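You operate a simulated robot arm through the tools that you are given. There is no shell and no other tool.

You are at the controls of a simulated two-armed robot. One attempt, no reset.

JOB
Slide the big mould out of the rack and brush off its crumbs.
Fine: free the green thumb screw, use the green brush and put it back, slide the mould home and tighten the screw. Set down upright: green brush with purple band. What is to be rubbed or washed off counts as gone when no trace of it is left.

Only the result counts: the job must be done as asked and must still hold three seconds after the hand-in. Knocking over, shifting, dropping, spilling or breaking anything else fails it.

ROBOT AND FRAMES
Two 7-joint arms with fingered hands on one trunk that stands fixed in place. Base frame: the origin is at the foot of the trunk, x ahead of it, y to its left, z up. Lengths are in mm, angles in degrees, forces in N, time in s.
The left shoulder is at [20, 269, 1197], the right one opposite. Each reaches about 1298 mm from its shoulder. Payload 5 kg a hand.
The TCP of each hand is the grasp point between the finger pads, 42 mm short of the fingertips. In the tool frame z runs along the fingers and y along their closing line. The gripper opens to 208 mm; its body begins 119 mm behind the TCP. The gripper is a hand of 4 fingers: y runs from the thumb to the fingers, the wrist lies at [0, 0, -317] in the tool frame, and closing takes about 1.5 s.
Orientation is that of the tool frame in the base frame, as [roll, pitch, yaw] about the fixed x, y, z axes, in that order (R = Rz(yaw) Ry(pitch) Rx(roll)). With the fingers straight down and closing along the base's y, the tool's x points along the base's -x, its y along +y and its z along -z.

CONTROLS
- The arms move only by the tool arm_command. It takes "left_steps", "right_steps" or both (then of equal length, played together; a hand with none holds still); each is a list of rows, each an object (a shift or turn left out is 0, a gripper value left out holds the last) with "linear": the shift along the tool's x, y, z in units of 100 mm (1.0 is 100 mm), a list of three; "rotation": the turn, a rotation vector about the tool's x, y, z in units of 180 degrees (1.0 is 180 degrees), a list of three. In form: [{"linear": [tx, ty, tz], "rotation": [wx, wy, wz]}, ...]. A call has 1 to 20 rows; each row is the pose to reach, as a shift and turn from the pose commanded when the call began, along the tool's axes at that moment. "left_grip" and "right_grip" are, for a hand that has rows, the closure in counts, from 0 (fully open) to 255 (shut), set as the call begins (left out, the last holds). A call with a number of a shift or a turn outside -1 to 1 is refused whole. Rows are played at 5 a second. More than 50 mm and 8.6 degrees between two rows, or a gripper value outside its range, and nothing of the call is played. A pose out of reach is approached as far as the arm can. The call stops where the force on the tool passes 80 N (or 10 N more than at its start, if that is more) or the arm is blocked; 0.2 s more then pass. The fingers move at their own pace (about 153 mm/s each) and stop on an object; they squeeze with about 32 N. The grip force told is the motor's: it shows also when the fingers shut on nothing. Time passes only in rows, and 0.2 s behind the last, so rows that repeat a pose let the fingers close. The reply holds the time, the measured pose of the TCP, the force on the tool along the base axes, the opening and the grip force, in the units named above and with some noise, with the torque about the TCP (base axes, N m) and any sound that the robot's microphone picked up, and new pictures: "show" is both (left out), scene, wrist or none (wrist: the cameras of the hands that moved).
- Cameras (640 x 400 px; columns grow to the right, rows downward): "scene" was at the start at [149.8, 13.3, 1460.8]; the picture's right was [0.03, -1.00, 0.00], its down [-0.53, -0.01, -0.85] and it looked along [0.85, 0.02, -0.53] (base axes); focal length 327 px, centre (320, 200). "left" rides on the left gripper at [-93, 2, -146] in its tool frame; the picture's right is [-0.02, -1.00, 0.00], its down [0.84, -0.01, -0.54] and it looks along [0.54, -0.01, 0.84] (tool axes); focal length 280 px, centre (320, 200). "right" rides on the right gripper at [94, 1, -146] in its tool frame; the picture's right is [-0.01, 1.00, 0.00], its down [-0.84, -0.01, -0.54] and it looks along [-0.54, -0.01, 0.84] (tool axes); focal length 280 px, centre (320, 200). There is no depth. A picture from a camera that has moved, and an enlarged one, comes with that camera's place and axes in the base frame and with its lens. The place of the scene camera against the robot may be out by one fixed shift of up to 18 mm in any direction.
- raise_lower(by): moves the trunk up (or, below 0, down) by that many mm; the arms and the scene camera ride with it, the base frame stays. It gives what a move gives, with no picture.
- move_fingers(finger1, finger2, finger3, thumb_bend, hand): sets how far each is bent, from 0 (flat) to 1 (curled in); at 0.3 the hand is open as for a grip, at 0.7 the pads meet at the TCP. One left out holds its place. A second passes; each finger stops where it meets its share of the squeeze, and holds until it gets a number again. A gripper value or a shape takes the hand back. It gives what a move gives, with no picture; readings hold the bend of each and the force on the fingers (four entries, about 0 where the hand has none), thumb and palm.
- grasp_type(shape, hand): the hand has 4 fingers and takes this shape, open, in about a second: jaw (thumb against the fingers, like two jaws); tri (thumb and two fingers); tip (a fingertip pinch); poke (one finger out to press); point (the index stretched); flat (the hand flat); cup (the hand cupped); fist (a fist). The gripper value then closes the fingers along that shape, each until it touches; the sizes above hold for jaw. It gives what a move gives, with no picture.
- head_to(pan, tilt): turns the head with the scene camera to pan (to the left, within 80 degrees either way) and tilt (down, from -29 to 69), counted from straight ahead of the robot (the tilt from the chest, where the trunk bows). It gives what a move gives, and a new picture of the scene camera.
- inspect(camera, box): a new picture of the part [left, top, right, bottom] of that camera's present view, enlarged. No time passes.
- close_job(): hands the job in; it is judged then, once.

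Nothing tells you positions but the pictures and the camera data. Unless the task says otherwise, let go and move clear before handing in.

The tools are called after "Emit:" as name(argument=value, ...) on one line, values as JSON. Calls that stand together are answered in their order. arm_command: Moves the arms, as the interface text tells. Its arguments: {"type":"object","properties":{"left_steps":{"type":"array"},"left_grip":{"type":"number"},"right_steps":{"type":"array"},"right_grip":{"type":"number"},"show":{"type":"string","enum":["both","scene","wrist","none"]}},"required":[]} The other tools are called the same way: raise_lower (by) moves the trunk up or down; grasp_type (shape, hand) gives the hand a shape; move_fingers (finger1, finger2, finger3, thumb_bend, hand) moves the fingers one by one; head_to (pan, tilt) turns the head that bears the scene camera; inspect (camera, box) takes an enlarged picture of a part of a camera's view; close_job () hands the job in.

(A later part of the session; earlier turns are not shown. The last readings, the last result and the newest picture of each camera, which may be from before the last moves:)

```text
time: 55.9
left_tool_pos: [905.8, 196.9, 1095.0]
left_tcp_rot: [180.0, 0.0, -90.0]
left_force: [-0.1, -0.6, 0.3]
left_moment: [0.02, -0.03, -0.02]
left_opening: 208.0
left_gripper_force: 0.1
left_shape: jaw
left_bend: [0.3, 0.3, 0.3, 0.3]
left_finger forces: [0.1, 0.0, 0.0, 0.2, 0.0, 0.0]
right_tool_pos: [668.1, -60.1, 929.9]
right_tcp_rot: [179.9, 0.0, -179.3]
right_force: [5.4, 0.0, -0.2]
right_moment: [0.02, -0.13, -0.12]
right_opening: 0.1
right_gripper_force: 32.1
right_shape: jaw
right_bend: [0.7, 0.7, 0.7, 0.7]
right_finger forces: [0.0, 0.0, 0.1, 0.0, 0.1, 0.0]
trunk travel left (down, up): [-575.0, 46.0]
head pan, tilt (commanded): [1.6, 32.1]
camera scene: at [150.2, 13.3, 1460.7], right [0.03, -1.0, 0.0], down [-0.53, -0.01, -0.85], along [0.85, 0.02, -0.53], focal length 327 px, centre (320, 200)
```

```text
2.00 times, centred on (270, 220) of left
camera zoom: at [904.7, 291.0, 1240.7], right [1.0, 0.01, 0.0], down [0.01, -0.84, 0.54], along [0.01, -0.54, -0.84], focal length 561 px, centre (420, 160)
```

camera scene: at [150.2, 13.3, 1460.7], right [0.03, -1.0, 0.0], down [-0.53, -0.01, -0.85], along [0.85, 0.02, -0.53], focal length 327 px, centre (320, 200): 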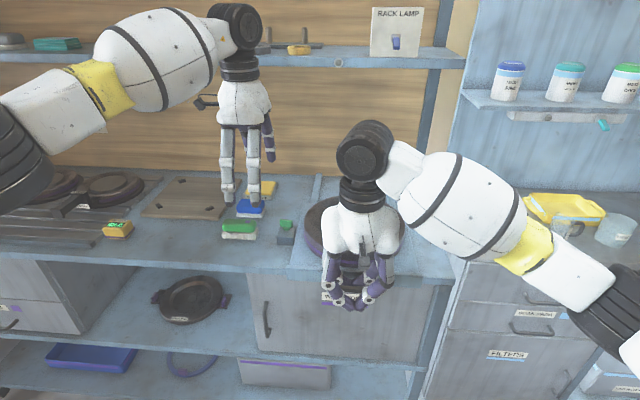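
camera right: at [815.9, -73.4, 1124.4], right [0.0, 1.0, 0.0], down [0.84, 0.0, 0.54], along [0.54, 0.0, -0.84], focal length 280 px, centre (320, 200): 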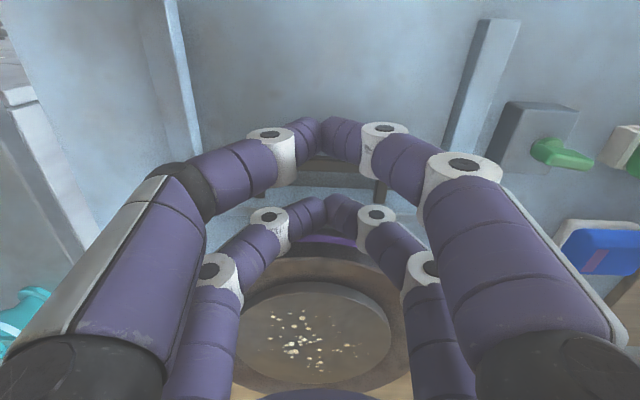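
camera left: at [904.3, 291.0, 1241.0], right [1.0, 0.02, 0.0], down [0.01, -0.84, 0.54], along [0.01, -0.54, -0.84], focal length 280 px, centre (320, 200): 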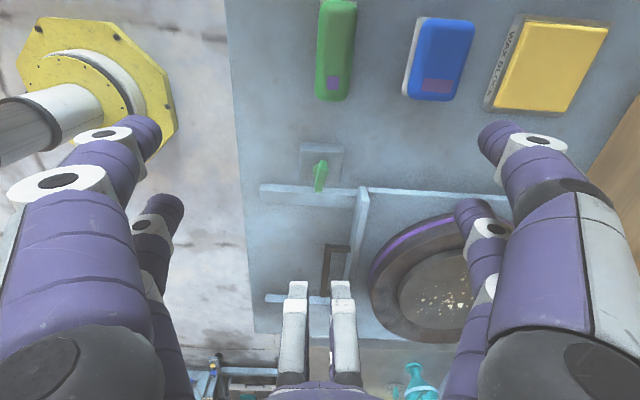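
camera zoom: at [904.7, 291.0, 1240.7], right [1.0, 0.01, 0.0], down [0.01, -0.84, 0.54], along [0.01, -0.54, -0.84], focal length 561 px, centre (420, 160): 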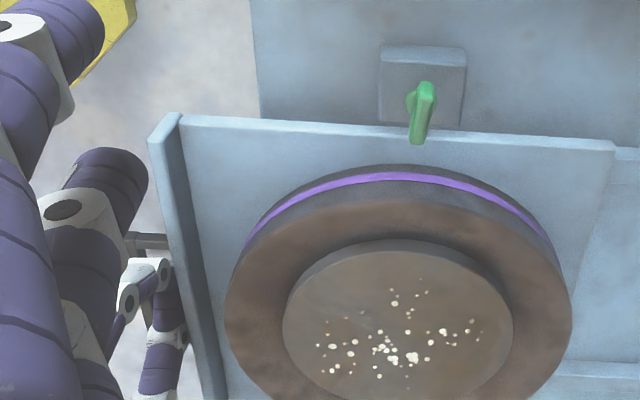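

A soft stop (about 5 N) is felt at roughly 235 mm: the mould is fully out. I'll leave the right hand hooked on the bar to hold the carriage, and move the left hand over the green brush.

Emit:
arm_command(left_steps=[{"linear": [-0.05, -0.01, 0.0], "rotation": [0, 0, 0.043]}, {"linear": [-0.11, -0.02, 0.0], "rotation": [0, 0, 0.086]}, {"linear": [-0.16, -0.02, 0.0], "rotation": [0, 0, 0.129]}, {"linear": [-0.22, -0.03, 0.0], "rotation": [0, 0, 0.172]}, {"linear": [-0.27, -0.04, 0.05], "rotation": [0, 0, 0.215]}, {"linear": [-0.33, -0.05, 0.05], "rotation": [0, 0, 0.258]}, {"linear": [-0.38, -0.06, 0.1], "rotation": [0, 0, 0.301]}, {"linear": [-0.44, -0.07, 0.1], "rotation": [0, 0, 0.344]}, {"linear": [-0.5, -0.08, 0.1], "rotation": [0, 0, 0.387]}, {"linear": [-0.55, -0.09, 0.15], "rotation": [0, 0, 0.43]}, {"linear": [-0.6, -0.1, 0.15], "rotation": [0, 0, 0.473]}, {"linear": [-0.65, -0.1, 0.2], "rotation": [0, 0, 0.515]}, {"linear": [-0.65, -0.1, 0.2], "rotation": [0, 0, 0.515]}], show="both")

Emit:
inspect(camera="left", box=[200, 0, 520, 200])

```text
time: 58.7
left_tool_pos: [916.1, 260.6, 1074.9]
left_tcp_rot: [180.0, 0.0, 177.2]
left_force: [0.6, 0.6, 0.2]
left_moment: [0.0, 0.02, 0.01]
left_opening: 208.0
left_gripper_force: 0.1
left_shape: jaw
left_bend: [0.3, 0.3, 0.3, 0.3]
left_finger forces: [0.0, 0.0, 0.0, 0.0, 0.1, 0.0]
right_tool_pos: [668.9, -58.8, 929.2]
right_tcp_rot: [179.9, 0.1, -179.3]
right_force: [7.3, -0.3, -0.1]
right_moment: [-0.01, -0.15, -0.18]
right_opening: 0.0
right_gripper_force: 31.7
right_shape: jaw
right_bend: [0.7, 0.7, 0.7, 0.7]
right_finger forces: [0.0, 0.0, 0.0, 0.0, 0.1, 0.1]
trunk travel left (down, up): [-575.0, 46.0]
head pan, tilt (commanded): [1.6, 32.1]
camera scene: at [150.4, 13.3, 1460.7], right [0.03, -1.0, 0.0], down [-0.53, -0.01, -0.85], along [0.85, 0.02, -0.53], focal length 327 px, centre (320, 200)
camera left: at [1009.5, 258.6, 1220.7], right [-0.03, -1.0, 0.0], down [-0.84, 0.03, 0.54], along [-0.54, 0.02, -0.84], focal length 280 px, centre (320, 200)
```

scene: 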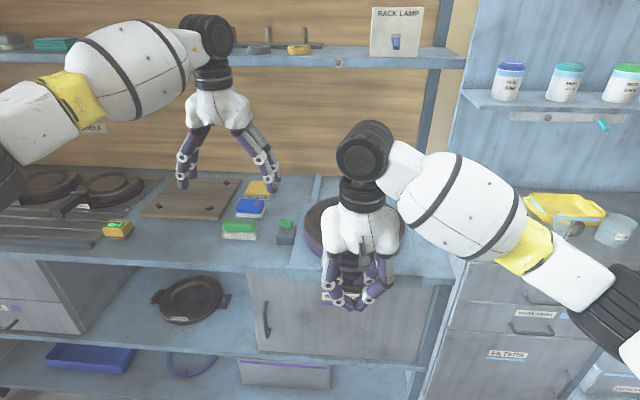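
left: 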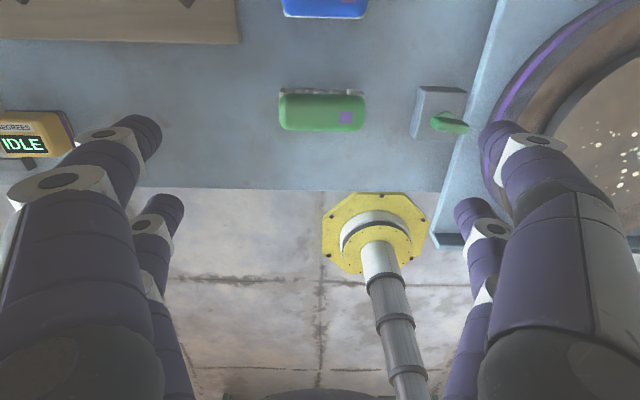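

```text
2.00 times, centred on (360, 100) of left
camera zoom: at [1009.5, 258.6, 1220.7], right [-0.03, -1.0, 0.0], down [-0.84, 0.03, 0.54], along [-0.54, 0.02, -0.84], focal length 561 px, centre (240, 400)
```

zoom: 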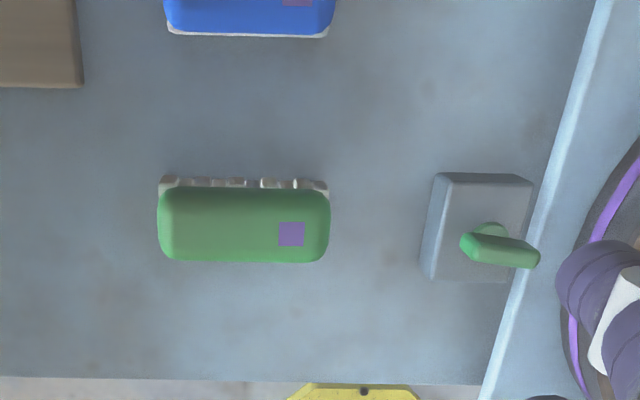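

The green brush is about 96 × 41 mm, centred near (922, 260), top around z 908. Gripping across its width (along x) suits the finger spacing, so I'll turn the left hand and narrow it to about 80 mm.

Emit:
arm_command(left_steps=[{"linear": [-0.01, 0, 0.02], "rotation": [0, 0, -0.0455]}, {"linear": [-0.02, 0, 0.04], "rotation": [0, 0, -0.091]}, {"linear": [-0.03, 0, 0.06], "rotation": [0, 0, -0.1365]}, {"linear": [-0.04, 0, 0.08], "rotation": [0, 0, -0.182]}, {"linear": [-0.05, 0, 0.1], "rotation": [0, 0, -0.2275]}, {"linear": [-0.06, 0, 0.1], "rotation": [0, 0, -0.273]}, {"linear": [-0.06, 0, 0.1], "rotation": [0, 0, -0.3185]}, {"linear": [-0.06, 0, 0.1], "rotation": [0, 0, -0.364]}, {"linear": [-0.06, 0, 0.1], "rotation": [0, 0, -0.4095]}, {"linear": [-0.06, 0, 0.1], "rotation": [0, 0, -0.455]}, {"linear": [-0.06, 0, 0.1], "rotation": [0, 0, -0.5]}, {"linear": [-0.06, 0, 0.1], "rotation": [0, 0, -0.5]}], left_grip=160, show="both")

Emit:
inspect(camera="left", box=[200, 30, 440, 180])

```text
time: 61.3
left_tool_pos: [922.0, 260.2, 1064.1]
left_tcp_rot: [-180.0, 0.1, -92.6]
left_force: [0.2, 0.4, 0.1]
left_moment: [0.01, 0.01, 0.0]
left_opening: 78.2
left_gripper_force: 0.0
left_shape: jaw
left_bend: [0.73, 0.73, 0.73, 0.7]
left_finger forces: [0.0, 0.1, 0.0, 0.0, 0.0, 0.1]
right_tool_pos: [667.7, -59.6, 930.1]
right_tcp_rot: [180.0, -0.1, -179.3]
right_force: [7.8, 0.3, -0.8]
right_moment: [0.0, -0.19, -0.22]
right_opening: 0.2
right_gripper_force: 32.1
right_shape: jaw
right_bend: [0.7, 0.7, 0.7, 0.7]
right_finger forces: [0.0, 0.0, 0.0, 0.1, 0.0, 0.0]
trunk travel left (down, up): [-575.0, 46.0]
head pan, tilt (commanded): [1.6, 32.1]
camera scene: at [150.3, 13.3, 1460.7], right [0.03, -1.0, 0.0], down [-0.53, -0.01, -0.85], along [0.85, 0.02, -0.53], focal length 327 px, centre (320, 200)
camera left: at [924.7, 354.9, 1210.3], right [1.0, -0.03, 0.0], down [-0.03, -0.84, 0.54], along [-0.02, -0.54, -0.84], focal length 280 px, centre (320, 200)
```

scene: 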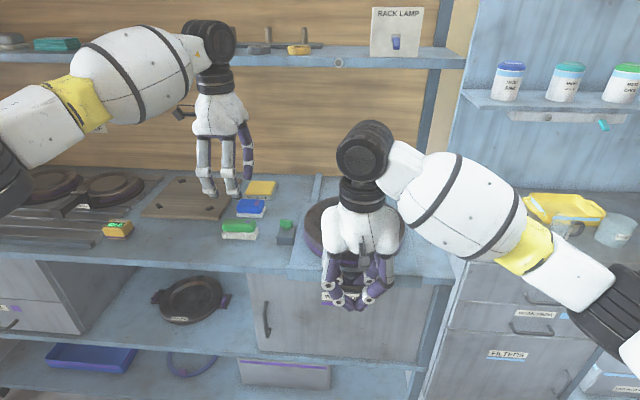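
left: 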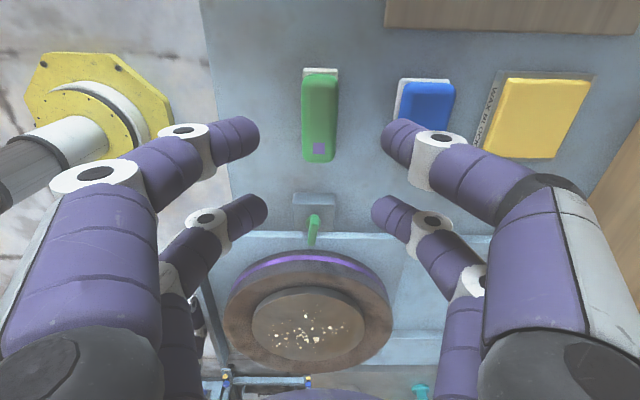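

```text
2.67 times, centred on (320, 105) of left
camera zoom: at [924.7, 354.9, 1210.3], right [1.0, -0.03, 0.0], down [-0.03, -0.84, 0.54], along [-0.02, -0.54, -0.84], focal length 748 px, centre (320, 453)
```

zoom: 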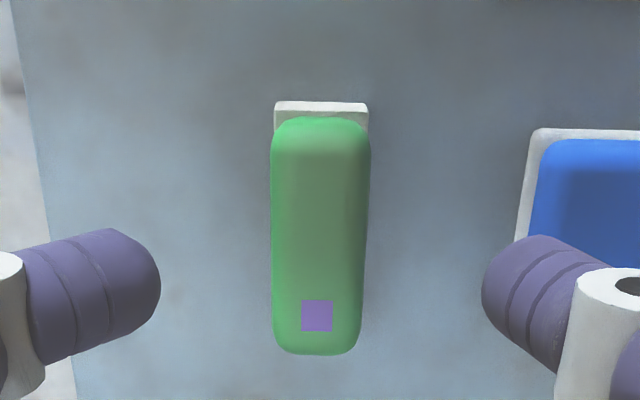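

The hand is centred on the brush (922.7, 260). I'll descend in two stages to grip height.

Emit:
arm_command(left_steps=[{"linear": [0, 0, 0.3]}, {"linear": [0, 0, 0.6]}, {"linear": [0, 0, 0.9]}, {"linear": [0, 0, 0.9]}], show="none")

Emit:
inspect(camera="left", box=[200, 30, 440, 180])

Emit:
inspect(camera="scene", box=[200, 160, 320, 260])

```text
time: 62.3
left_tool_pos: [921.8, 259.8, 973.3]
left_tcp_rot: [180.0, 0.0, -92.7]
left_force: [0.0, 0.6, -0.3]
left_moment: [0.0, 0.05, 0.02]
left_opening: 77.9
left_gripper_force: 0.0
left_shape: jaw
left_bend: [0.73, 0.73, 0.73, 0.7]
left_finger forces: [0.1, 0.0, 0.1, 0.0, 0.0, 0.0]
right_tool_pos: [669.1, -59.2, 929.3]
right_tcp_rot: [179.8, -0.1, -179.3]
right_force: [7.1, -0.4, 0.6]
right_moment: [0.05, -0.15, -0.17]
right_opening: 0.0
right_gripper_force: 31.8
right_shape: jaw
right_bend: [0.7, 0.7, 0.7, 0.7]
right_finger forces: [0.1, 0.0, 0.0, 0.0, 0.0, 0.0]
trunk travel left (down, up): [-575.0, 46.0]
head pan, tilt (commanded): [1.6, 32.1]
```

```text
2.67 times, centred on (320, 105) of left
camera zoom: at [924.8, 354.4, 1119.7], right [1.0, -0.03, 0.0], down [-0.03, -0.84, 0.54], along [-0.02, -0.54, -0.84], focal length 748 px, centre (320, 453)
```

zoom: 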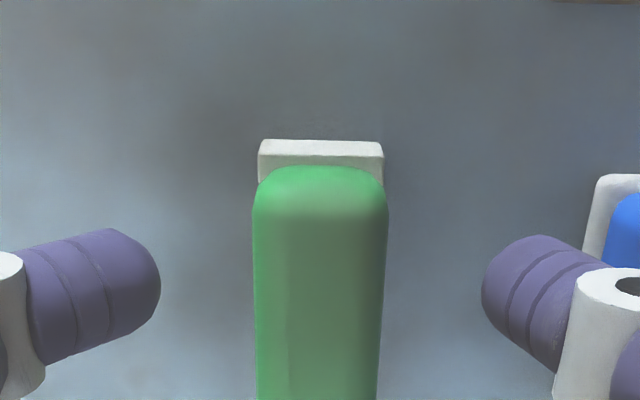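

```text
4.00 times, centred on (260, 210) of scene
camera zoom: at [150.5, 13.3, 1460.7], right [0.03, -1.0, 0.0], down [-0.53, -0.01, -0.85], along [0.85, 0.02, -0.53], focal length 1308 px, centre (560, 160)
```

zoom: 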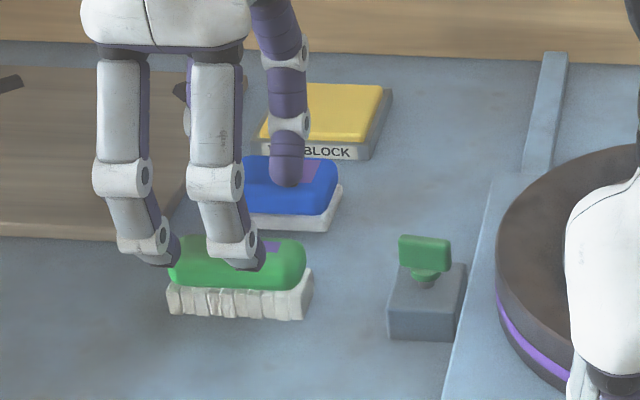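

Alignment is good. Going down to grip height and closing.

Emit:
arm_command(left_steps=[{"linear": [0, 0, 0.15]}, {"linear": [0, 0, 0.3]}, {"linear": [0, 0, 0.44]}, {"linear": [0, 0, 0.44]}], show="none")

Emit:
inspect(camera="left", box=[160, 30, 480, 230])

Emit:
inspect(camera="scene", box=[200, 160, 320, 260])

```text
time: 63.3
left_tool_pos: [923.0, 260.5, 930.2]
left_tcp_rot: [-180.0, 0.0, -92.7]
left_force: [0.1, 0.3, 0.0]
left_moment: [0.03, 0.02, 0.03]
left_opening: 77.8
left_gripper_force: 0.0
left_shape: jaw
left_bend: [0.73, 0.73, 0.73, 0.7]
left_finger forces: [0.0, 0.0, 0.1, 0.0, 0.0, 0.1]
right_tool_pos: [669.1, -60.0, 928.8]
right_tcp_rot: [179.9, 0.0, -179.2]
right_force: [7.6, -0.1, 0.1]
right_moment: [0.01, -0.15, -0.2]
right_opening: 0.1
right_gripper_force: 32.0
right_shape: jaw
right_bend: [0.7, 0.7, 0.7, 0.7]
right_finger forces: [0.0, 0.0, 0.0, 0.0, 0.0, 0.0]
trunk travel left (down, up): [-575.0, 46.0]
head pan, tilt (commanded): [1.6, 32.1]
```

```text
2.00 times, centred on (320, 130) of left
camera zoom: at [925.7, 354.5, 1075.6], right [1.0, -0.03, 0.0], down [-0.03, -0.84, 0.54], along [-0.02, -0.54, -0.84], focal length 561 px, centre (320, 340)
```

zoom: 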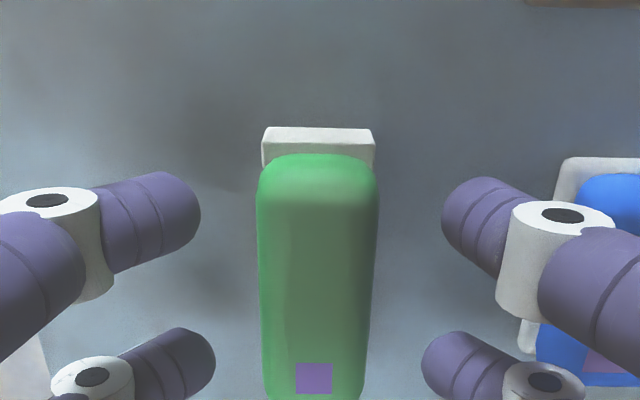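

```text
4.00 times, centred on (260, 210) of scene
camera zoom: at [150.4, 13.3, 1460.7], right [0.03, -1.0, 0.0], down [-0.53, -0.01, -0.85], along [0.85, 0.02, -0.53], focal length 1308 px, centre (560, 160)
```

zoom: 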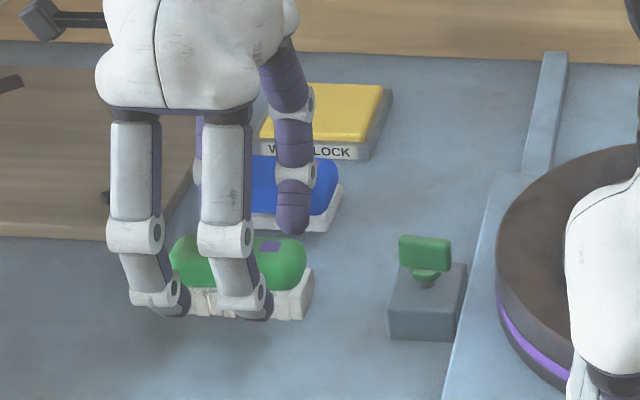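

Now I close the left hand on the brush; this pose (923, 260.5, 930.2, yaw -92.7) is what I must return to.

Emit:
arm_command(left_steps=[{"linear": [0, 0, 0]}, {"linear": [0, 0, 0]}, {"linear": [0, 0, 0]}, {"linear": [0, 0, 0]}, {"linear": [0, 0, 0]}, {"linear": [0, 0, 0]}], left_grip=255, show="scene")

Emit:
inspect(camera="left", box=[160, 30, 480, 230])

Emit:
inspect(camera="scene", box=[200, 160, 320, 260])

```text
time: 64.7
left_tool_pos: [922.6, 260.7, 929.9]
left_tcp_rot: [179.9, 0.0, -92.8]
left_force: [-0.6, 0.4, -0.1]
left_moment: [0.0, -0.03, -0.02]
left_opening: 33.6
left_gripper_force: 31.9
left_shape: jaw
left_bend: [0.73, 0.73, 0.73, 0.7]
left_finger forces: [28.4, 29.1, 28.7, 0.1, 28.9, 0.1]
right_tool_pos: [668.1, -59.3, 929.9]
right_tcp_rot: [179.9, 0.0, -179.3]
right_force: [8.3, -0.8, 0.0]
right_moment: [0.02, -0.18, -0.21]
right_opening: 0.2
right_gripper_force: 32.0
right_shape: jaw
right_bend: [0.7, 0.7, 0.7, 0.7]
right_finger forces: [0.0, 0.0, 0.0, 0.0, 0.1, 0.0]
trunk travel left (down, up): [-575.0, 46.0]
head pan, tilt (commanded): [1.6, 32.1]
camera scene: at [150.3, 13.3, 1460.7], right [0.03, -1.0, 0.0], down [-0.53, -0.01, -0.85], along [0.85, 0.02, -0.53], focal length 327 px, centre (320, 200)
```

scene: 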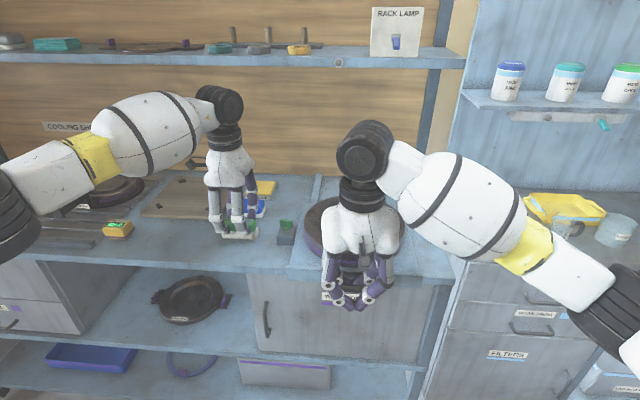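

```text
2.00 times, centred on (320, 130) of left
camera zoom: at [925.6, 354.4, 1075.6], right [1.0, -0.03, 0.0], down [-0.03, -0.84, 0.54], along [-0.02, -0.54, -0.84], focal length 561 px, centre (320, 340)
```

zoom: 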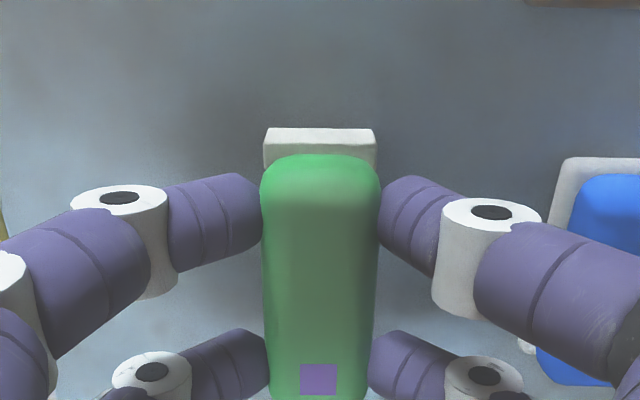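

```text
4.00 times, centred on (260, 210) of scene
camera zoom: at [150.3, 13.3, 1460.7], right [0.03, -1.0, 0.0], down [-0.53, -0.01, -0.85], along [0.85, 0.02, -0.53], focal length 1308 px, centre (560, 160)
```

zoom: 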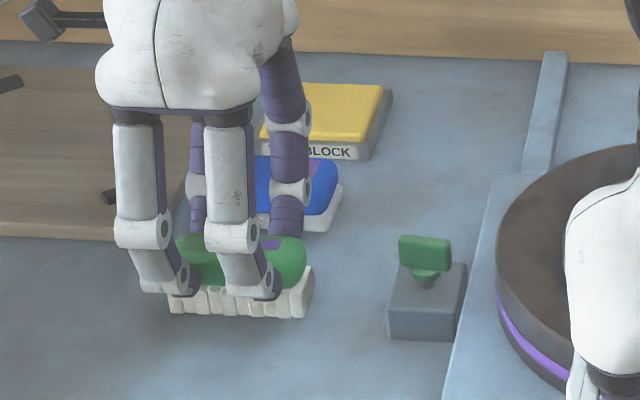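

The brush is firmly gripped by all four digits (≈29 N each). I'll lift it straight up 100 mm, and at the same time ease the right hand off the bar and up.

Emit:
arm_command(left_steps=[{"linear": [0, 0, -0.1]}, {"linear": [0, 0, -0.2]}, {"linear": [0, 0, -0.35]}, {"linear": [0, 0, -0.5]}, {"linear": [0, 0, -0.65]}, {"linear": [0, 0, -0.8]}, {"linear": [0, 0, -0.95]}, {"linear": [0, 0, -1.0]}], right_steps=[{"linear": [-0.03, 0, 0]}, {"linear": [-0.06, 0, 0]}, {"linear": [-0.06, 0, -0.15]}, {"linear": [-0.06, 0, -0.3]}, {"linear": [-0.06, 0, -0.5]}, {"linear": [-0.06, 0, -0.7]}, {"linear": [-0.06, 0, -0.9]}, {"linear": [-0.06, 0, -1.0]}], show="both")

Emit:
inspect(camera="scene", box=[180, 130, 420, 330])

```text
time: 66.5
left_tool_pos: [921.4, 261.1, 1029.8]
left_tcp_rot: [180.0, 0.0, -92.7]
left_force: [0.2, -0.8, -0.6]
left_moment: [-0.01, 0.0, -0.01]
left_opening: 33.9
left_gripper_force: 31.6
left_shape: jaw
left_bend: [0.73, 0.73, 0.73, 0.7]
left_finger forces: [28.5, 29.1, 28.7, 0.0, 28.9, 0.0]
right_tool_pos: [673.9, -59.0, 1029.4]
right_tcp_rot: [179.8, -0.1, -179.4]
right_force: [-0.4, 0.5, -0.5]
right_moment: [0.0, -0.04, 0.02]
right_opening: 0.0
right_gripper_force: 32.3
right_shape: jaw
right_bend: [0.7, 0.7, 0.7, 0.7]
right_finger forces: [0.0, 0.0, 0.1, 0.0, 0.0, 0.0]
trunk travel left (down, up): [-575.0, 46.0]
head pan, tilt (commanded): [1.6, 32.1]
camera scene: at [149.9, 13.4, 1460.7], right [0.03, -1.0, 0.0], down [-0.53, -0.01, -0.85], along [0.85, 0.02, -0.53], focal length 327 px, centre (320, 200)
camera right: at [580.7, -59.5, 1175.8], right [0.0, 1.0, 0.0], down [0.84, 0.0, 0.54], along [0.54, 0.0, -0.84], focal length 280 px, centre (320, 200)
camera left: at [925.1, 354.8, 1176.1], right [1.0, -0.03, 0.0], down [-0.03, -0.84, 0.54], along [-0.02, -0.54, -0.84], focal length 280 px, centre (320, 200)
```

scene: 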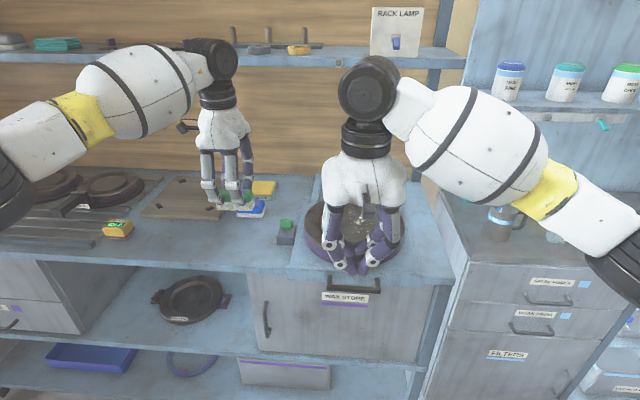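
right: 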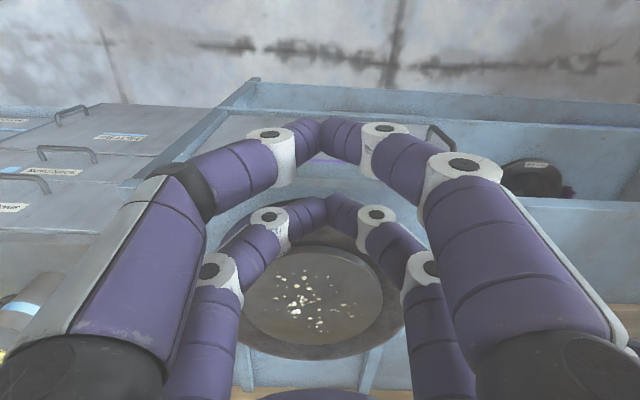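
left: 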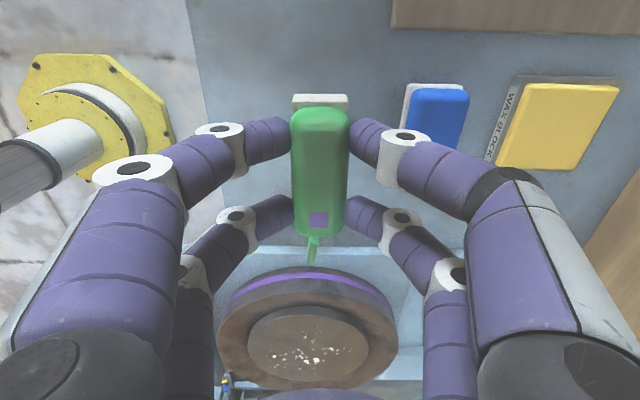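

```text
2.00 times, centred on (300, 230) of scene
camera zoom: at [149.9, 13.4, 1460.7], right [0.03, -1.0, 0.0], down [-0.53, -0.01, -0.85], along [0.85, 0.02, -0.53], focal length 654 px, centre (360, 140)
```

zoom: 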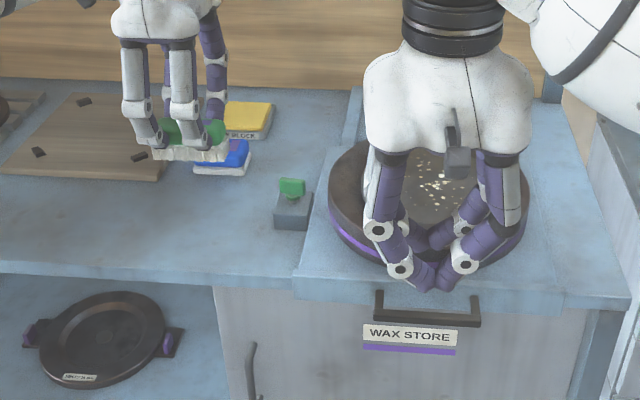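

The brush is up, the mould stays fully out, and the crumbs are around (892, -70, 935). I'll move the right hand back out of the way and carry the brush over in 100 mm legs at a safe height.

Emit:
arm_command(left_steps=[{"linear": [0, 0, -0.1]}, {"linear": [0, 0, -0.2]}, {"linear": [0.1, 0.005, -0.2]}, {"linear": [0.25, 0.01, -0.2]}, {"linear": [0.4, 0.02, -0.2]}, {"linear": [0.55, 0.03, -0.2]}, {"linear": [0.7, 0.04, -0.2]}, {"linear": [0.85, 0.05, -0.2]}, {"linear": [1.0, 0.05, -0.2]}, {"linear": [1.0, 0.05, -0.2]}], right_steps=[{"linear": [0.1, -0.05, -0.05]}, {"linear": [0.2, -0.15, -0.1]}, {"linear": [0.3, -0.25, -0.15]}, {"linear": [0.4, -0.4, -0.2]}, {"linear": [0.5, -0.55, -0.25]}, {"linear": [0.6, -0.7, -0.3]}, {"linear": [0.7, -0.85, -0.35]}, {"linear": [0.8, -1.0, -0.4]}, {"linear": [0.8, -1.0, -0.4]}, {"linear": [0.8, -1.0, -0.4]}], show="scene")

```text
time: 68.7
left_tool_pos: [911.5, 161.2, 1049.8]
left_tcp_rot: [180.0, 0.0, -92.8]
left_force: [0.0, 0.0, -0.4]
left_moment: [-0.01, 0.02, 0.01]
left_opening: 33.7
left_gripper_force: 31.6
left_shape: jaw
left_bend: [0.73, 0.73, 0.73, 0.7]
left_finger forces: [28.5, 29.2, 28.8, 0.0, 28.9, 0.0]
right_tool_pos: [595.1, -160.2, 1067.9]
right_tcp_rot: [179.9, 0.0, -179.3]
right_force: [0.2, 0.0, 0.4]
right_moment: [0.01, -0.03, -0.02]
right_opening: 0.0
right_gripper_force: 31.9
right_shape: jaw
right_bend: [0.7, 0.7, 0.7, 0.7]
right_finger forces: [0.0, 0.0, 0.1, 0.0, 0.1, 0.1]
trunk travel left (down, up): [-575.0, 46.0]
head pan, tilt (commanded): [1.6, 32.1]
camera scene: at [149.8, 13.3, 1460.8], right [0.03, -1.0, 0.0], down [-0.53, -0.01, -0.85], along [0.85, 0.02, -0.53], focal length 327 px, centre (320, 200)
```

scene: 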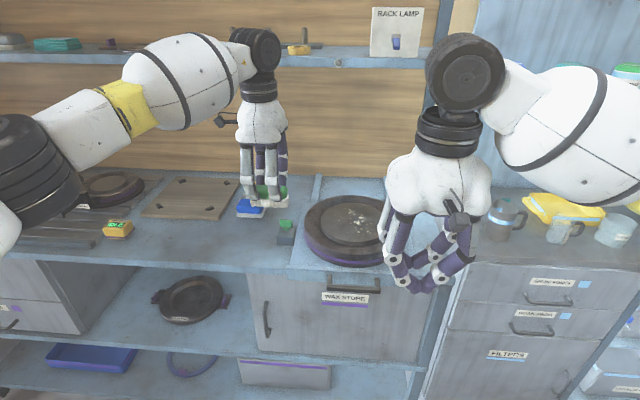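

Both moved cleanly. Another leg: right hand further back and right, left hand over the edge of the mould.

Emit:
arm_command(left_steps=[{"linear": [0.15, 0.01, 0]}, {"linear": [0.3, 0.02, 0]}, {"linear": [0.45, 0.03, 0]}, {"linear": [0.6, 0.04, 0]}, {"linear": [0.75, 0.05, 0]}, {"linear": [0.9, 0.06, 0]}, {"linear": [1.0, 0.07, 0]}, {"linear": [1.0, 0.07, 0]}], right_steps=[{"linear": [0.1, -0.15, -0.05]}, {"linear": [0.2, -0.3, -0.1]}, {"linear": [0.3, -0.45, -0.15]}, {"linear": [0.4, -0.6, -0.2]}, {"linear": [0.5, -0.75, -0.25]}, {"linear": [0.6, -0.9, -0.3]}, {"linear": [0.7, -1.0, -0.35]}, {"linear": [0.7, -1.0, -0.35]}], show="both")

Emit:
inspect(camera="scene", box=[270, 140, 430, 300])

```text
time: 70.5
left_tool_pos: [900.7, 61.4, 1050.1]
left_tcp_rot: [-179.9, 0.1, -92.8]
left_force: [0.2, 0.3, -1.6]
left_moment: [-0.02, 0.01, 0.02]
left_opening: 33.3
left_gripper_force: 31.2
left_shape: jaw
left_bend: [0.73, 0.73, 0.73, 0.7]
left_finger forces: [28.5, 29.1, 28.7, 0.0, 28.9, 0.0]
right_tool_pos: [527.1, -262.3, 1103.3]
right_tcp_rot: [179.9, 0.0, -179.2]
right_force: [-0.1, 0.1, -0.7]
right_moment: [-0.06, 0.0, 0.0]
right_opening: 0.1
right_gripper_force: 32.5
right_shape: jaw
right_bend: [0.7, 0.7, 0.7, 0.7]
right_finger forces: [0.0, 0.1, 0.0, 0.0, 0.1, 0.1]
trunk travel left (down, up): [-575.0, 46.0]
head pan, tilt (commanded): [1.6, 32.1]
camera scene: at [150.1, 13.4, 1460.7], right [0.03, -1.0, 0.0], down [-0.53, -0.02, -0.85], along [0.85, 0.02, -0.53], focal length 327 px, centre (320, 200)
camera right: at [433.6, -261.5, 1249.7], right [0.0, 1.0, 0.0], down [0.84, 0.0, 0.54], along [0.54, 0.0, -0.84], focal length 280 px, centre (320, 200)
camera left: at [903.5, 156.7, 1196.6], right [1.0, -0.03, 0.0], down [-0.03, -0.84, 0.54], along [-0.02, -0.54, -0.84], focal length 280 px, centre (320, 200)
```

scene: 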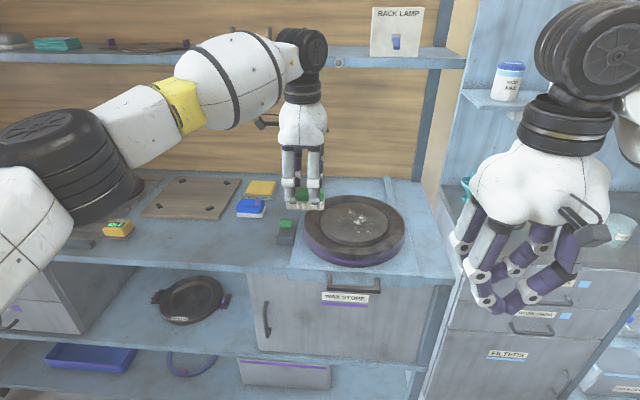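
right: 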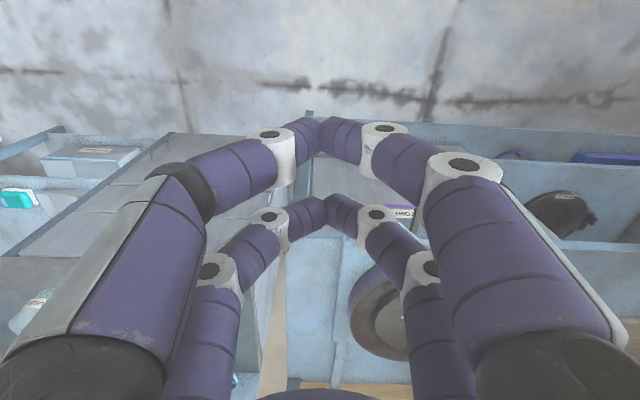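
left: 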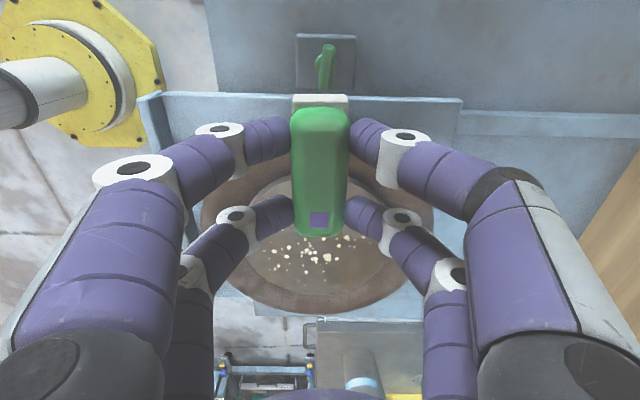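

```text
2.50 times, centred on (350, 220) of scene
camera zoom: at [150.1, 13.4, 1460.7], right [0.03, -1.0, 0.0], down [-0.53, -0.02, -0.85], along [0.85, 0.02, -0.53], focal length 818 px, centre (245, 150)
```

zoom: 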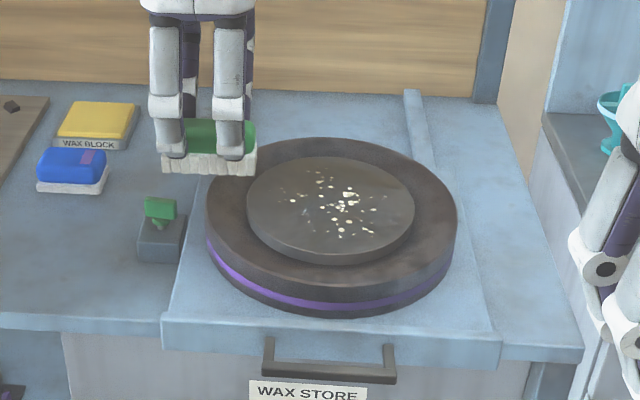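

The crumbs cover roughly x 827–952, y -125 to 0, on the inner disc (top z ≈ 932). I'll bring the brush over the disc and lower it slowly until light contact.

Emit:
arm_command(left_steps=[{"linear": [0.15, -0.02, 0]}, {"linear": [0.3, -0.03, 0]}, {"linear": [0.45, -0.05, 0]}, {"linear": [0.6, -0.06, 0]}, {"linear": [0.75, -0.08, 0]}, {"linear": [0.91, -0.1, 0]}, {"linear": [0.91, -0.1, 0.1]}, {"linear": [0.91, -0.1, 0.2]}, {"linear": [0.91, -0.1, 0.2]}], show="both")

Emit:
inspect(camera="scene", box=[270, 140, 430, 300])

```text
time: 72.5
left_tool_pos: [905.9, -29.4, 1031.9]
left_tcp_rot: [180.0, 0.0, -92.7]
left_force: [-0.3, -0.3, -0.8]
left_moment: [-0.05, 0.01, 0.04]
left_opening: 33.4
left_gripper_force: 31.5
left_shape: jaw
left_bend: [0.73, 0.73, 0.73, 0.7]
left_finger forces: [28.5, 29.1, 28.8, 0.0, 28.9, 0.1]
right_tool_pos: [527.8, -260.1, 1103.9]
right_tcp_rot: [180.0, 0.0, -179.2]
right_force: [-0.5, 0.0, 1.3]
right_moment: [-0.02, 0.01, -0.03]
right_opening: 0.0
right_gripper_force: 32.3
right_shape: jaw
right_bend: [0.7, 0.7, 0.7, 0.7]
right_finger forces: [0.0, 0.1, 0.1, 0.0, 0.0, 0.0]
trunk travel left (down, up): [-575.0, 46.0]
head pan, tilt (commanded): [1.6, 32.1]
camera scene: at [150.0, 13.7, 1460.7], right [0.03, -1.0, 0.0], down [-0.53, -0.02, -0.85], along [0.85, 0.02, -0.53], focal length 327 px, centre (320, 200)
camera left: at [908.3, 64.7, 1177.4], right [1.0, -0.03, 0.0], down [-0.03, -0.84, 0.54], along [-0.02, -0.54, -0.84], focal length 280 px, centre (320, 200)
```

scene: 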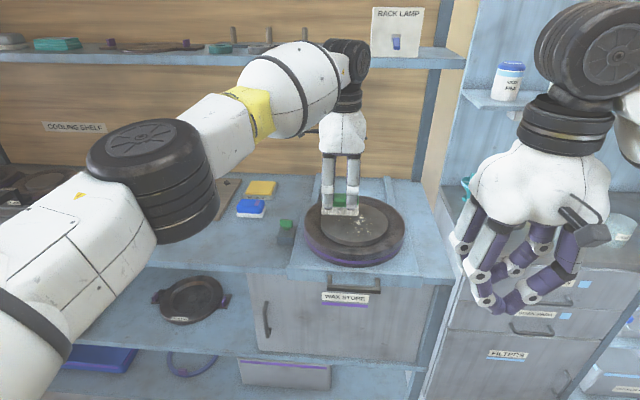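
left: 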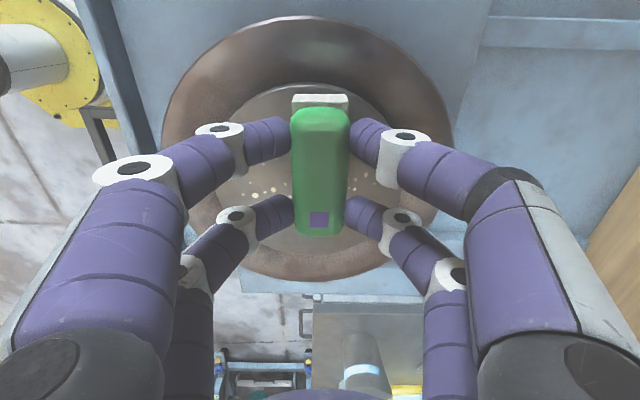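

```text
2.50 times, centred on (350, 220) of scene
camera zoom: at [150.0, 13.7, 1460.7], right [0.03, -1.0, 0.0], down [-0.53, -0.02, -0.85], along [0.85, 0.02, -0.53], focal length 818 px, centre (245, 150)
```

zoom: 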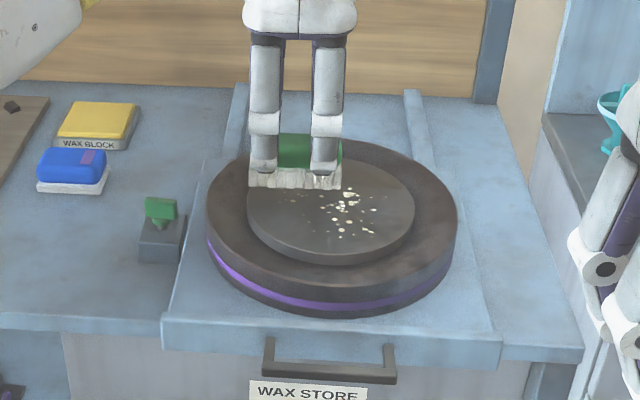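

The brush hovers above the disc. I'll lower in 3–4 mm rows and watch the force.

Emit:
arm_command(left_steps=[{"linear": [0, 0, 0.04]}, {"linear": [0, 0, 0.08]}, {"linear": [0, 0, 0.12]}, {"linear": [0, 0, 0.16]}, {"linear": [0, 0, 0.16]}], show="none")

Emit:
inspect(camera="scene", box=[320, 180, 400, 240])

```text
time: 73.7
left_tool_pos: [905.6, -29.3, 1015.4]
left_tcp_rot: [180.0, 0.0, -92.7]
left_force: [0.2, 0.2, -0.6]
left_moment: [0.01, -0.01, -0.02]
left_opening: 33.6
left_gripper_force: 31.8
left_shape: jaw
left_bend: [0.73, 0.73, 0.73, 0.7]
left_finger forces: [28.5, 29.2, 28.7, 0.1, 28.9, 0.0]
right_tool_pos: [526.8, -261.3, 1103.8]
right_tcp_rot: [179.9, 0.1, -179.3]
right_force: [-0.2, 0.1, -1.0]
right_moment: [0.02, 0.0, 0.0]
right_opening: 0.1
right_gripper_force: 32.5
right_shape: jaw
right_bend: [0.7, 0.7, 0.7, 0.7]
right_finger forces: [0.0, 0.0, 0.1, 0.0, 0.0, 0.0]
trunk travel left (down, up): [-575.0, 46.0]
head pan, tilt (commanded): [1.6, 32.1]
```

```text
6.67 times, centred on (360, 210) of scene
camera zoom: at [149.9, 13.3, 1460.8], right [0.03, -1.0, 0.0], down [-0.53, -0.01, -0.85], along [0.85, 0.02, -0.53], focal length 2180 px, centre (53, 133)
```

zoom: 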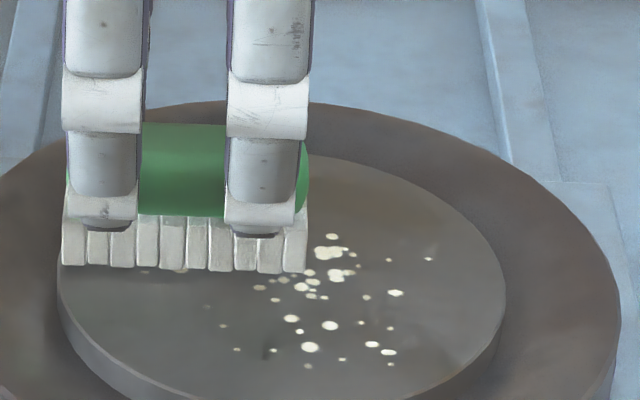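

No contact yet. Lowering further in 2–3 mm rows.

Emit:
arm_command(left_steps=[{"linear": [0, 0, 0.03]}, {"linear": [0, 0, 0.06]}, {"linear": [0, 0, 0.08]}, {"linear": [0, 0, 0.1]}, {"linear": [0, 0, 0.1]}], show="none")

Emit:
inspect(camera="scene", box=[320, 180, 400, 240])

```text
time: 74.9
left_tool_pos: [905.0, -29.7, 1008.7]
left_tcp_rot: [-179.7, 0.0, -92.8]
left_force: [6.4, -2.7, 42.7]
left_moment: [0.17, -0.4, -0.1]
left_opening: 34.7
left_gripper_force: 32.2
left_shape: jaw
left_bend: [0.73, 0.73, 0.73, 0.71]
left_finger forces: [33.2, 33.6, 35.1, 0.0, 38.5, 0.0]
right_tool_pos: [524.7, -261.4, 1104.6]
right_tcp_rot: [179.9, 0.1, -179.3]
right_force: [0.7, 0.6, -0.3]
right_moment: [0.0, 0.0, -0.01]
right_opening: 0.0
right_gripper_force: 32.3
right_shape: jaw
right_bend: [0.7, 0.7, 0.7, 0.7]
right_finger forces: [0.0, 0.0, 0.1, 0.0, 0.0, 0.1]
trunk travel left (down, up): [-575.0, 46.0]
head pan, tilt (commanded): [1.6, 32.1]
```

```text
6.67 times, centred on (360, 210) of scene
camera zoom: at [147.4, 13.3, 1461.4], right [0.03, -1.0, 0.0], down [-0.53, -0.01, -0.85], along [0.85, 0.02, -0.53], focal length 2180 px, centre (53, 133)
```

zoom: 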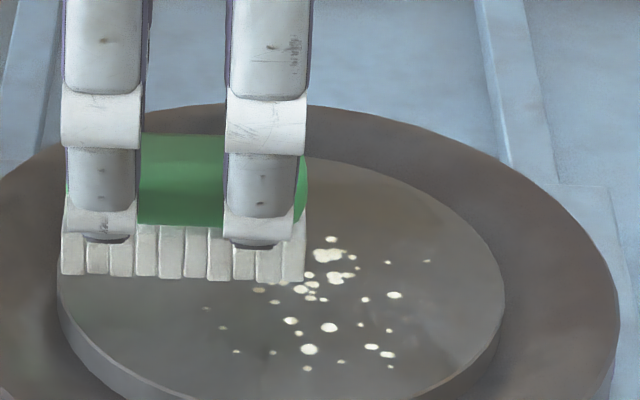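

Contact at TCP z ≈ 1008.7. I'll ease to about 12 N and make a stroke to the right along the bench's y direction and back.

Emit:
arm_command(left_steps=[{"linear": [0, 0, -0.024]}, {"linear": [0.1, 0, -0.024]}, {"linear": [0.2, 0, -0.024]}, {"linear": [0.3, 0, -0.024]}, {"linear": [0.4, 0, -0.024]}, {"linear": [0.5, 0, -0.024]}, {"linear": [0.6, 0, -0.024]}, {"linear": [0.7, 0, -0.024]}, {"linear": [0.8, 0, -0.024]}, {"linear": [0.9, 0, -0.024]}, {"linear": [1.0, 0, -0.024]}, {"linear": [1.0, 0, -0.024]}], show="scene")

Emit:
inspect(camera="scene", box=[300, 160, 420, 260])

```text
time: 77.7
left_tool_pos: [913.1, -33.0, 1010.3]
left_tcp_rot: [179.9, -0.8, -87.5]
left_force: [0.0, -1.4, 6.2]
left_moment: [0.16, -0.05, 0.0]
left_opening: 34.6
left_gripper_force: 31.5
left_shape: jaw
left_bend: [0.73, 0.73, 0.73, 0.71]
left_finger forces: [33.1, 32.3, 31.8, 0.0, 32.9, 0.1]
left hand out of reach, approached as far as the arm can: row 4, 5, 6, 7, 8, 9, 10, 11, 12
right_tool_pos: [526.5, -260.4, 1104.0]
right_tcp_rot: [180.0, -0.1, -179.2]
right_force: [1.0, 0.9, 0.4]
right_moment: [-0.13, 0.07, 0.01]
right_opening: 0.0
right_gripper_force: 32.1
right_shape: jaw
right_bend: [0.7, 0.7, 0.7, 0.7]
right_finger forces: [0.0, 0.0, 0.0, 0.0, 0.1, 0.1]
trunk travel left (down, up): [-575.0, 46.0]
head pan, tilt (commanded): [1.6, 32.1]
stopped in row 12 (left hand): the arm was blocked; the commanded pose is now the measured one
camera scene: at [150.3, 14.3, 1460.6], right [0.03, -1.0, 0.0], down [-0.53, -0.02, -0.85], along [0.85, 0.02, -0.53], focal length 327 px, centre (320, 200)
```

scene: 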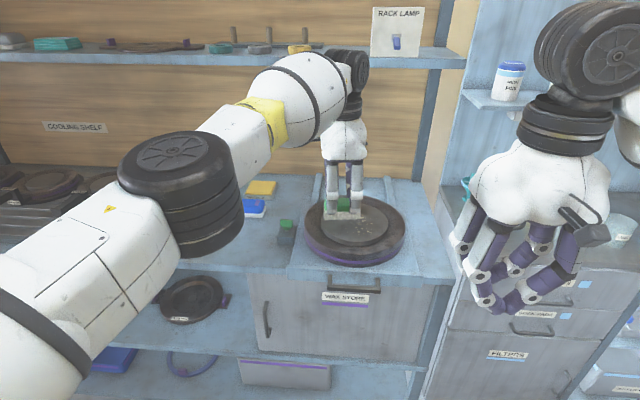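

```text
4.00 times, centred on (360, 210) of scene
camera zoom: at [150.3, 14.3, 1460.6], right [0.03, -1.0, 0.0], down [-0.53, -0.02, -0.85], along [0.85, 0.02, -0.53], focal length 1308 px, centre (160, 160)
```

zoom: 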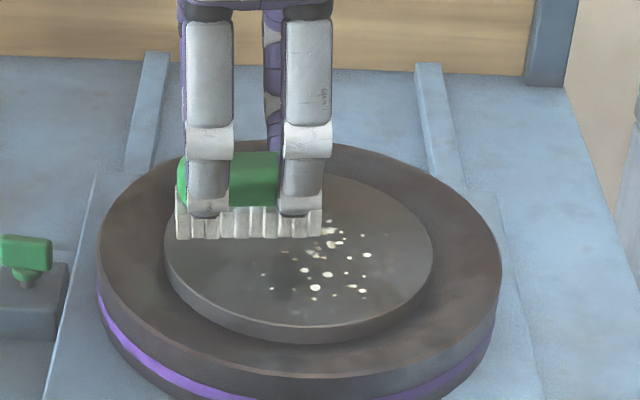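

The left arm can't reach that far in this wrist orientation; the commanded pose slipped back. I'll lift the brush clear, level it, then turn the brush so its long side lies along x and test the reach in the air.

Emit:
arm_command(left_steps=[{"linear": [0, 0, -0.1]}, {"linear": [0, 0, -0.2]}, {"linear": [0, 0, -0.35], "rotation": [0, -0.0045, 0]}, {"linear": [0, 0, -0.35], "rotation": [0, -0.0045, 0]}], show="none")

Emit:
arm_command(left_steps=[{"linear": [0, 0.03, 0], "rotation": [0, 0, 0.0445]}, {"linear": [0, 0.06, 0], "rotation": [0, 0, 0.089]}, {"linear": [0, 0.09, 0], "rotation": [0, 0, 0.1335]}, {"linear": [0, 0.12, 0], "rotation": [0, 0, 0.178]}, {"linear": [0, 0.15, 0], "rotation": [0, 0, 0.2225]}, {"linear": [0, 0.18, 0], "rotation": [0, 0, 0.267]}, {"linear": [0, 0.21, 0], "rotation": [0, 0, 0.3115]}, {"linear": [0, 0.24, 0], "rotation": [0, 0, 0.356]}, {"linear": [0, 0.27, 0], "rotation": [0, 0, 0.4005]}, {"linear": [0, 0.27, 0], "rotation": [0, 0, 0.445]}, {"linear": [0, 0.27, 0], "rotation": [0, 0, 0.4895]}, {"linear": [0, 0.27, 0], "rotation": [0, 0, 0.529]}, {"linear": [0, 0.27, 0], "rotation": [0, 0, 0.529]}], show="both")

Emit:
inspect(camera="scene", box=[300, 160, 420, 260])

```text
time: 78.7
left_tool_pos: [903.5, -37.1, 1043.3]
left_tcp_rot: [179.9, 0.1, -88.0]
left_force: [0.9, -0.2, -0.3]
left_moment: [0.01, 0.12, 0.01]
left_opening: 34.7
left_gripper_force: 31.6
left_shape: jaw
left_bend: [0.73, 0.73, 0.73, 0.71]
left_finger forces: [31.7, 31.9, 32.0, 0.0, 31.7, 0.0]
left hand out of reach, approached as far as the arm can: row 2, 3, 4
right_tool_pos: [526.8, -262.1, 1102.7]
right_tcp_rot: [179.9, -0.1, -179.3]
right_force: [0.5, -1.1, -0.3]
right_moment: [0.1, 0.1, 0.01]
right_opening: 0.1
right_gripper_force: 31.9
right_shape: jaw
right_bend: [0.7, 0.7, 0.7, 0.7]
right_finger forces: [0.0, 0.0, 0.1, 0.1, 0.1, 0.0]
trunk travel left (down, up): [-575.0, 46.0]
head pan, tilt (commanded): [1.6, 32.1]
```

```text
time: 81.5
left_tool_pos: [877.1, -34.8, 1042.8]
left_tcp_rot: [179.8, -0.2, 176.9]
left_force: [-0.5, 0.4, -1.2]
left_moment: [0.01, -0.03, -0.01]
left_opening: 34.3
left_gripper_force: 32.2
left_shape: jaw
left_bend: [0.73, 0.73, 0.73, 0.71]
left_finger forces: [31.6, 31.9, 31.9, 0.0, 31.6, 0.1]
right_tool_pos: [526.7, -260.6, 1104.1]
right_tcp_rot: [180.0, 0.0, -179.3]
right_force: [-0.4, 0.4, 0.1]
right_moment: [0.02, -0.03, 0.02]
right_opening: 0.0
right_gripper_force: 31.9
right_shape: jaw
right_bend: [0.7, 0.7, 0.7, 0.7]
right_finger forces: [0.0, 0.1, 0.0, 0.1, 0.0, 0.1]
trunk travel left (down, up): [-575.0, 46.0]
head pan, tilt (commanded): [1.6, 32.1]
camera scene: at [149.9, 13.3, 1460.7], right [0.03, -1.0, 0.0], down [-0.53, -0.01, -0.85], along [0.85, 0.02, -0.53], focal length 327 px, centre (320, 200)
camera left: at [970.6, -39.7, 1188.8], right [-0.04, -1.0, 0.0], down [-0.84, 0.03, 0.54], along [-0.54, 0.02, -0.84], focal length 280 px, centre (320, 200)
```

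scene: 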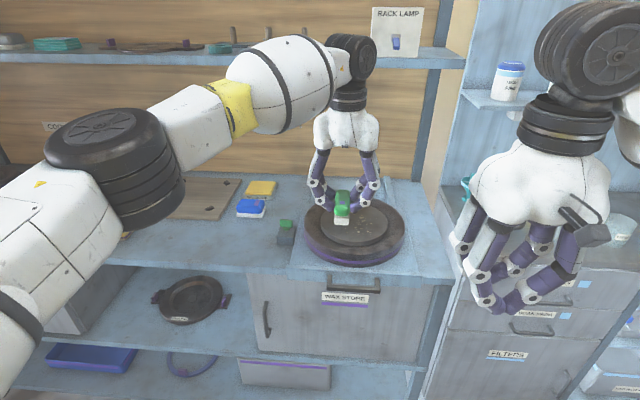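
left: 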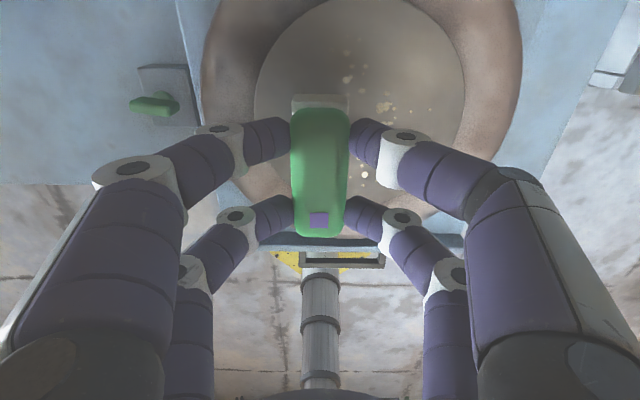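

```text
4.00 times, centred on (360, 210) of scene
camera zoom: at [149.9, 13.3, 1460.7], right [0.03, -1.0, 0.0], down [-0.53, -0.01, -0.85], along [0.85, 0.02, -0.53], focal length 1308 px, centre (160, 160)
```

zoom: 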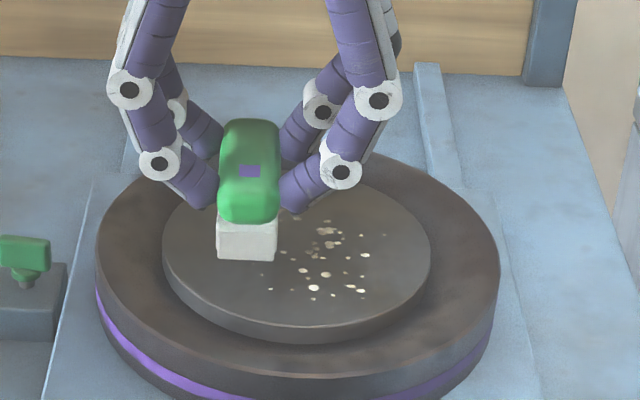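

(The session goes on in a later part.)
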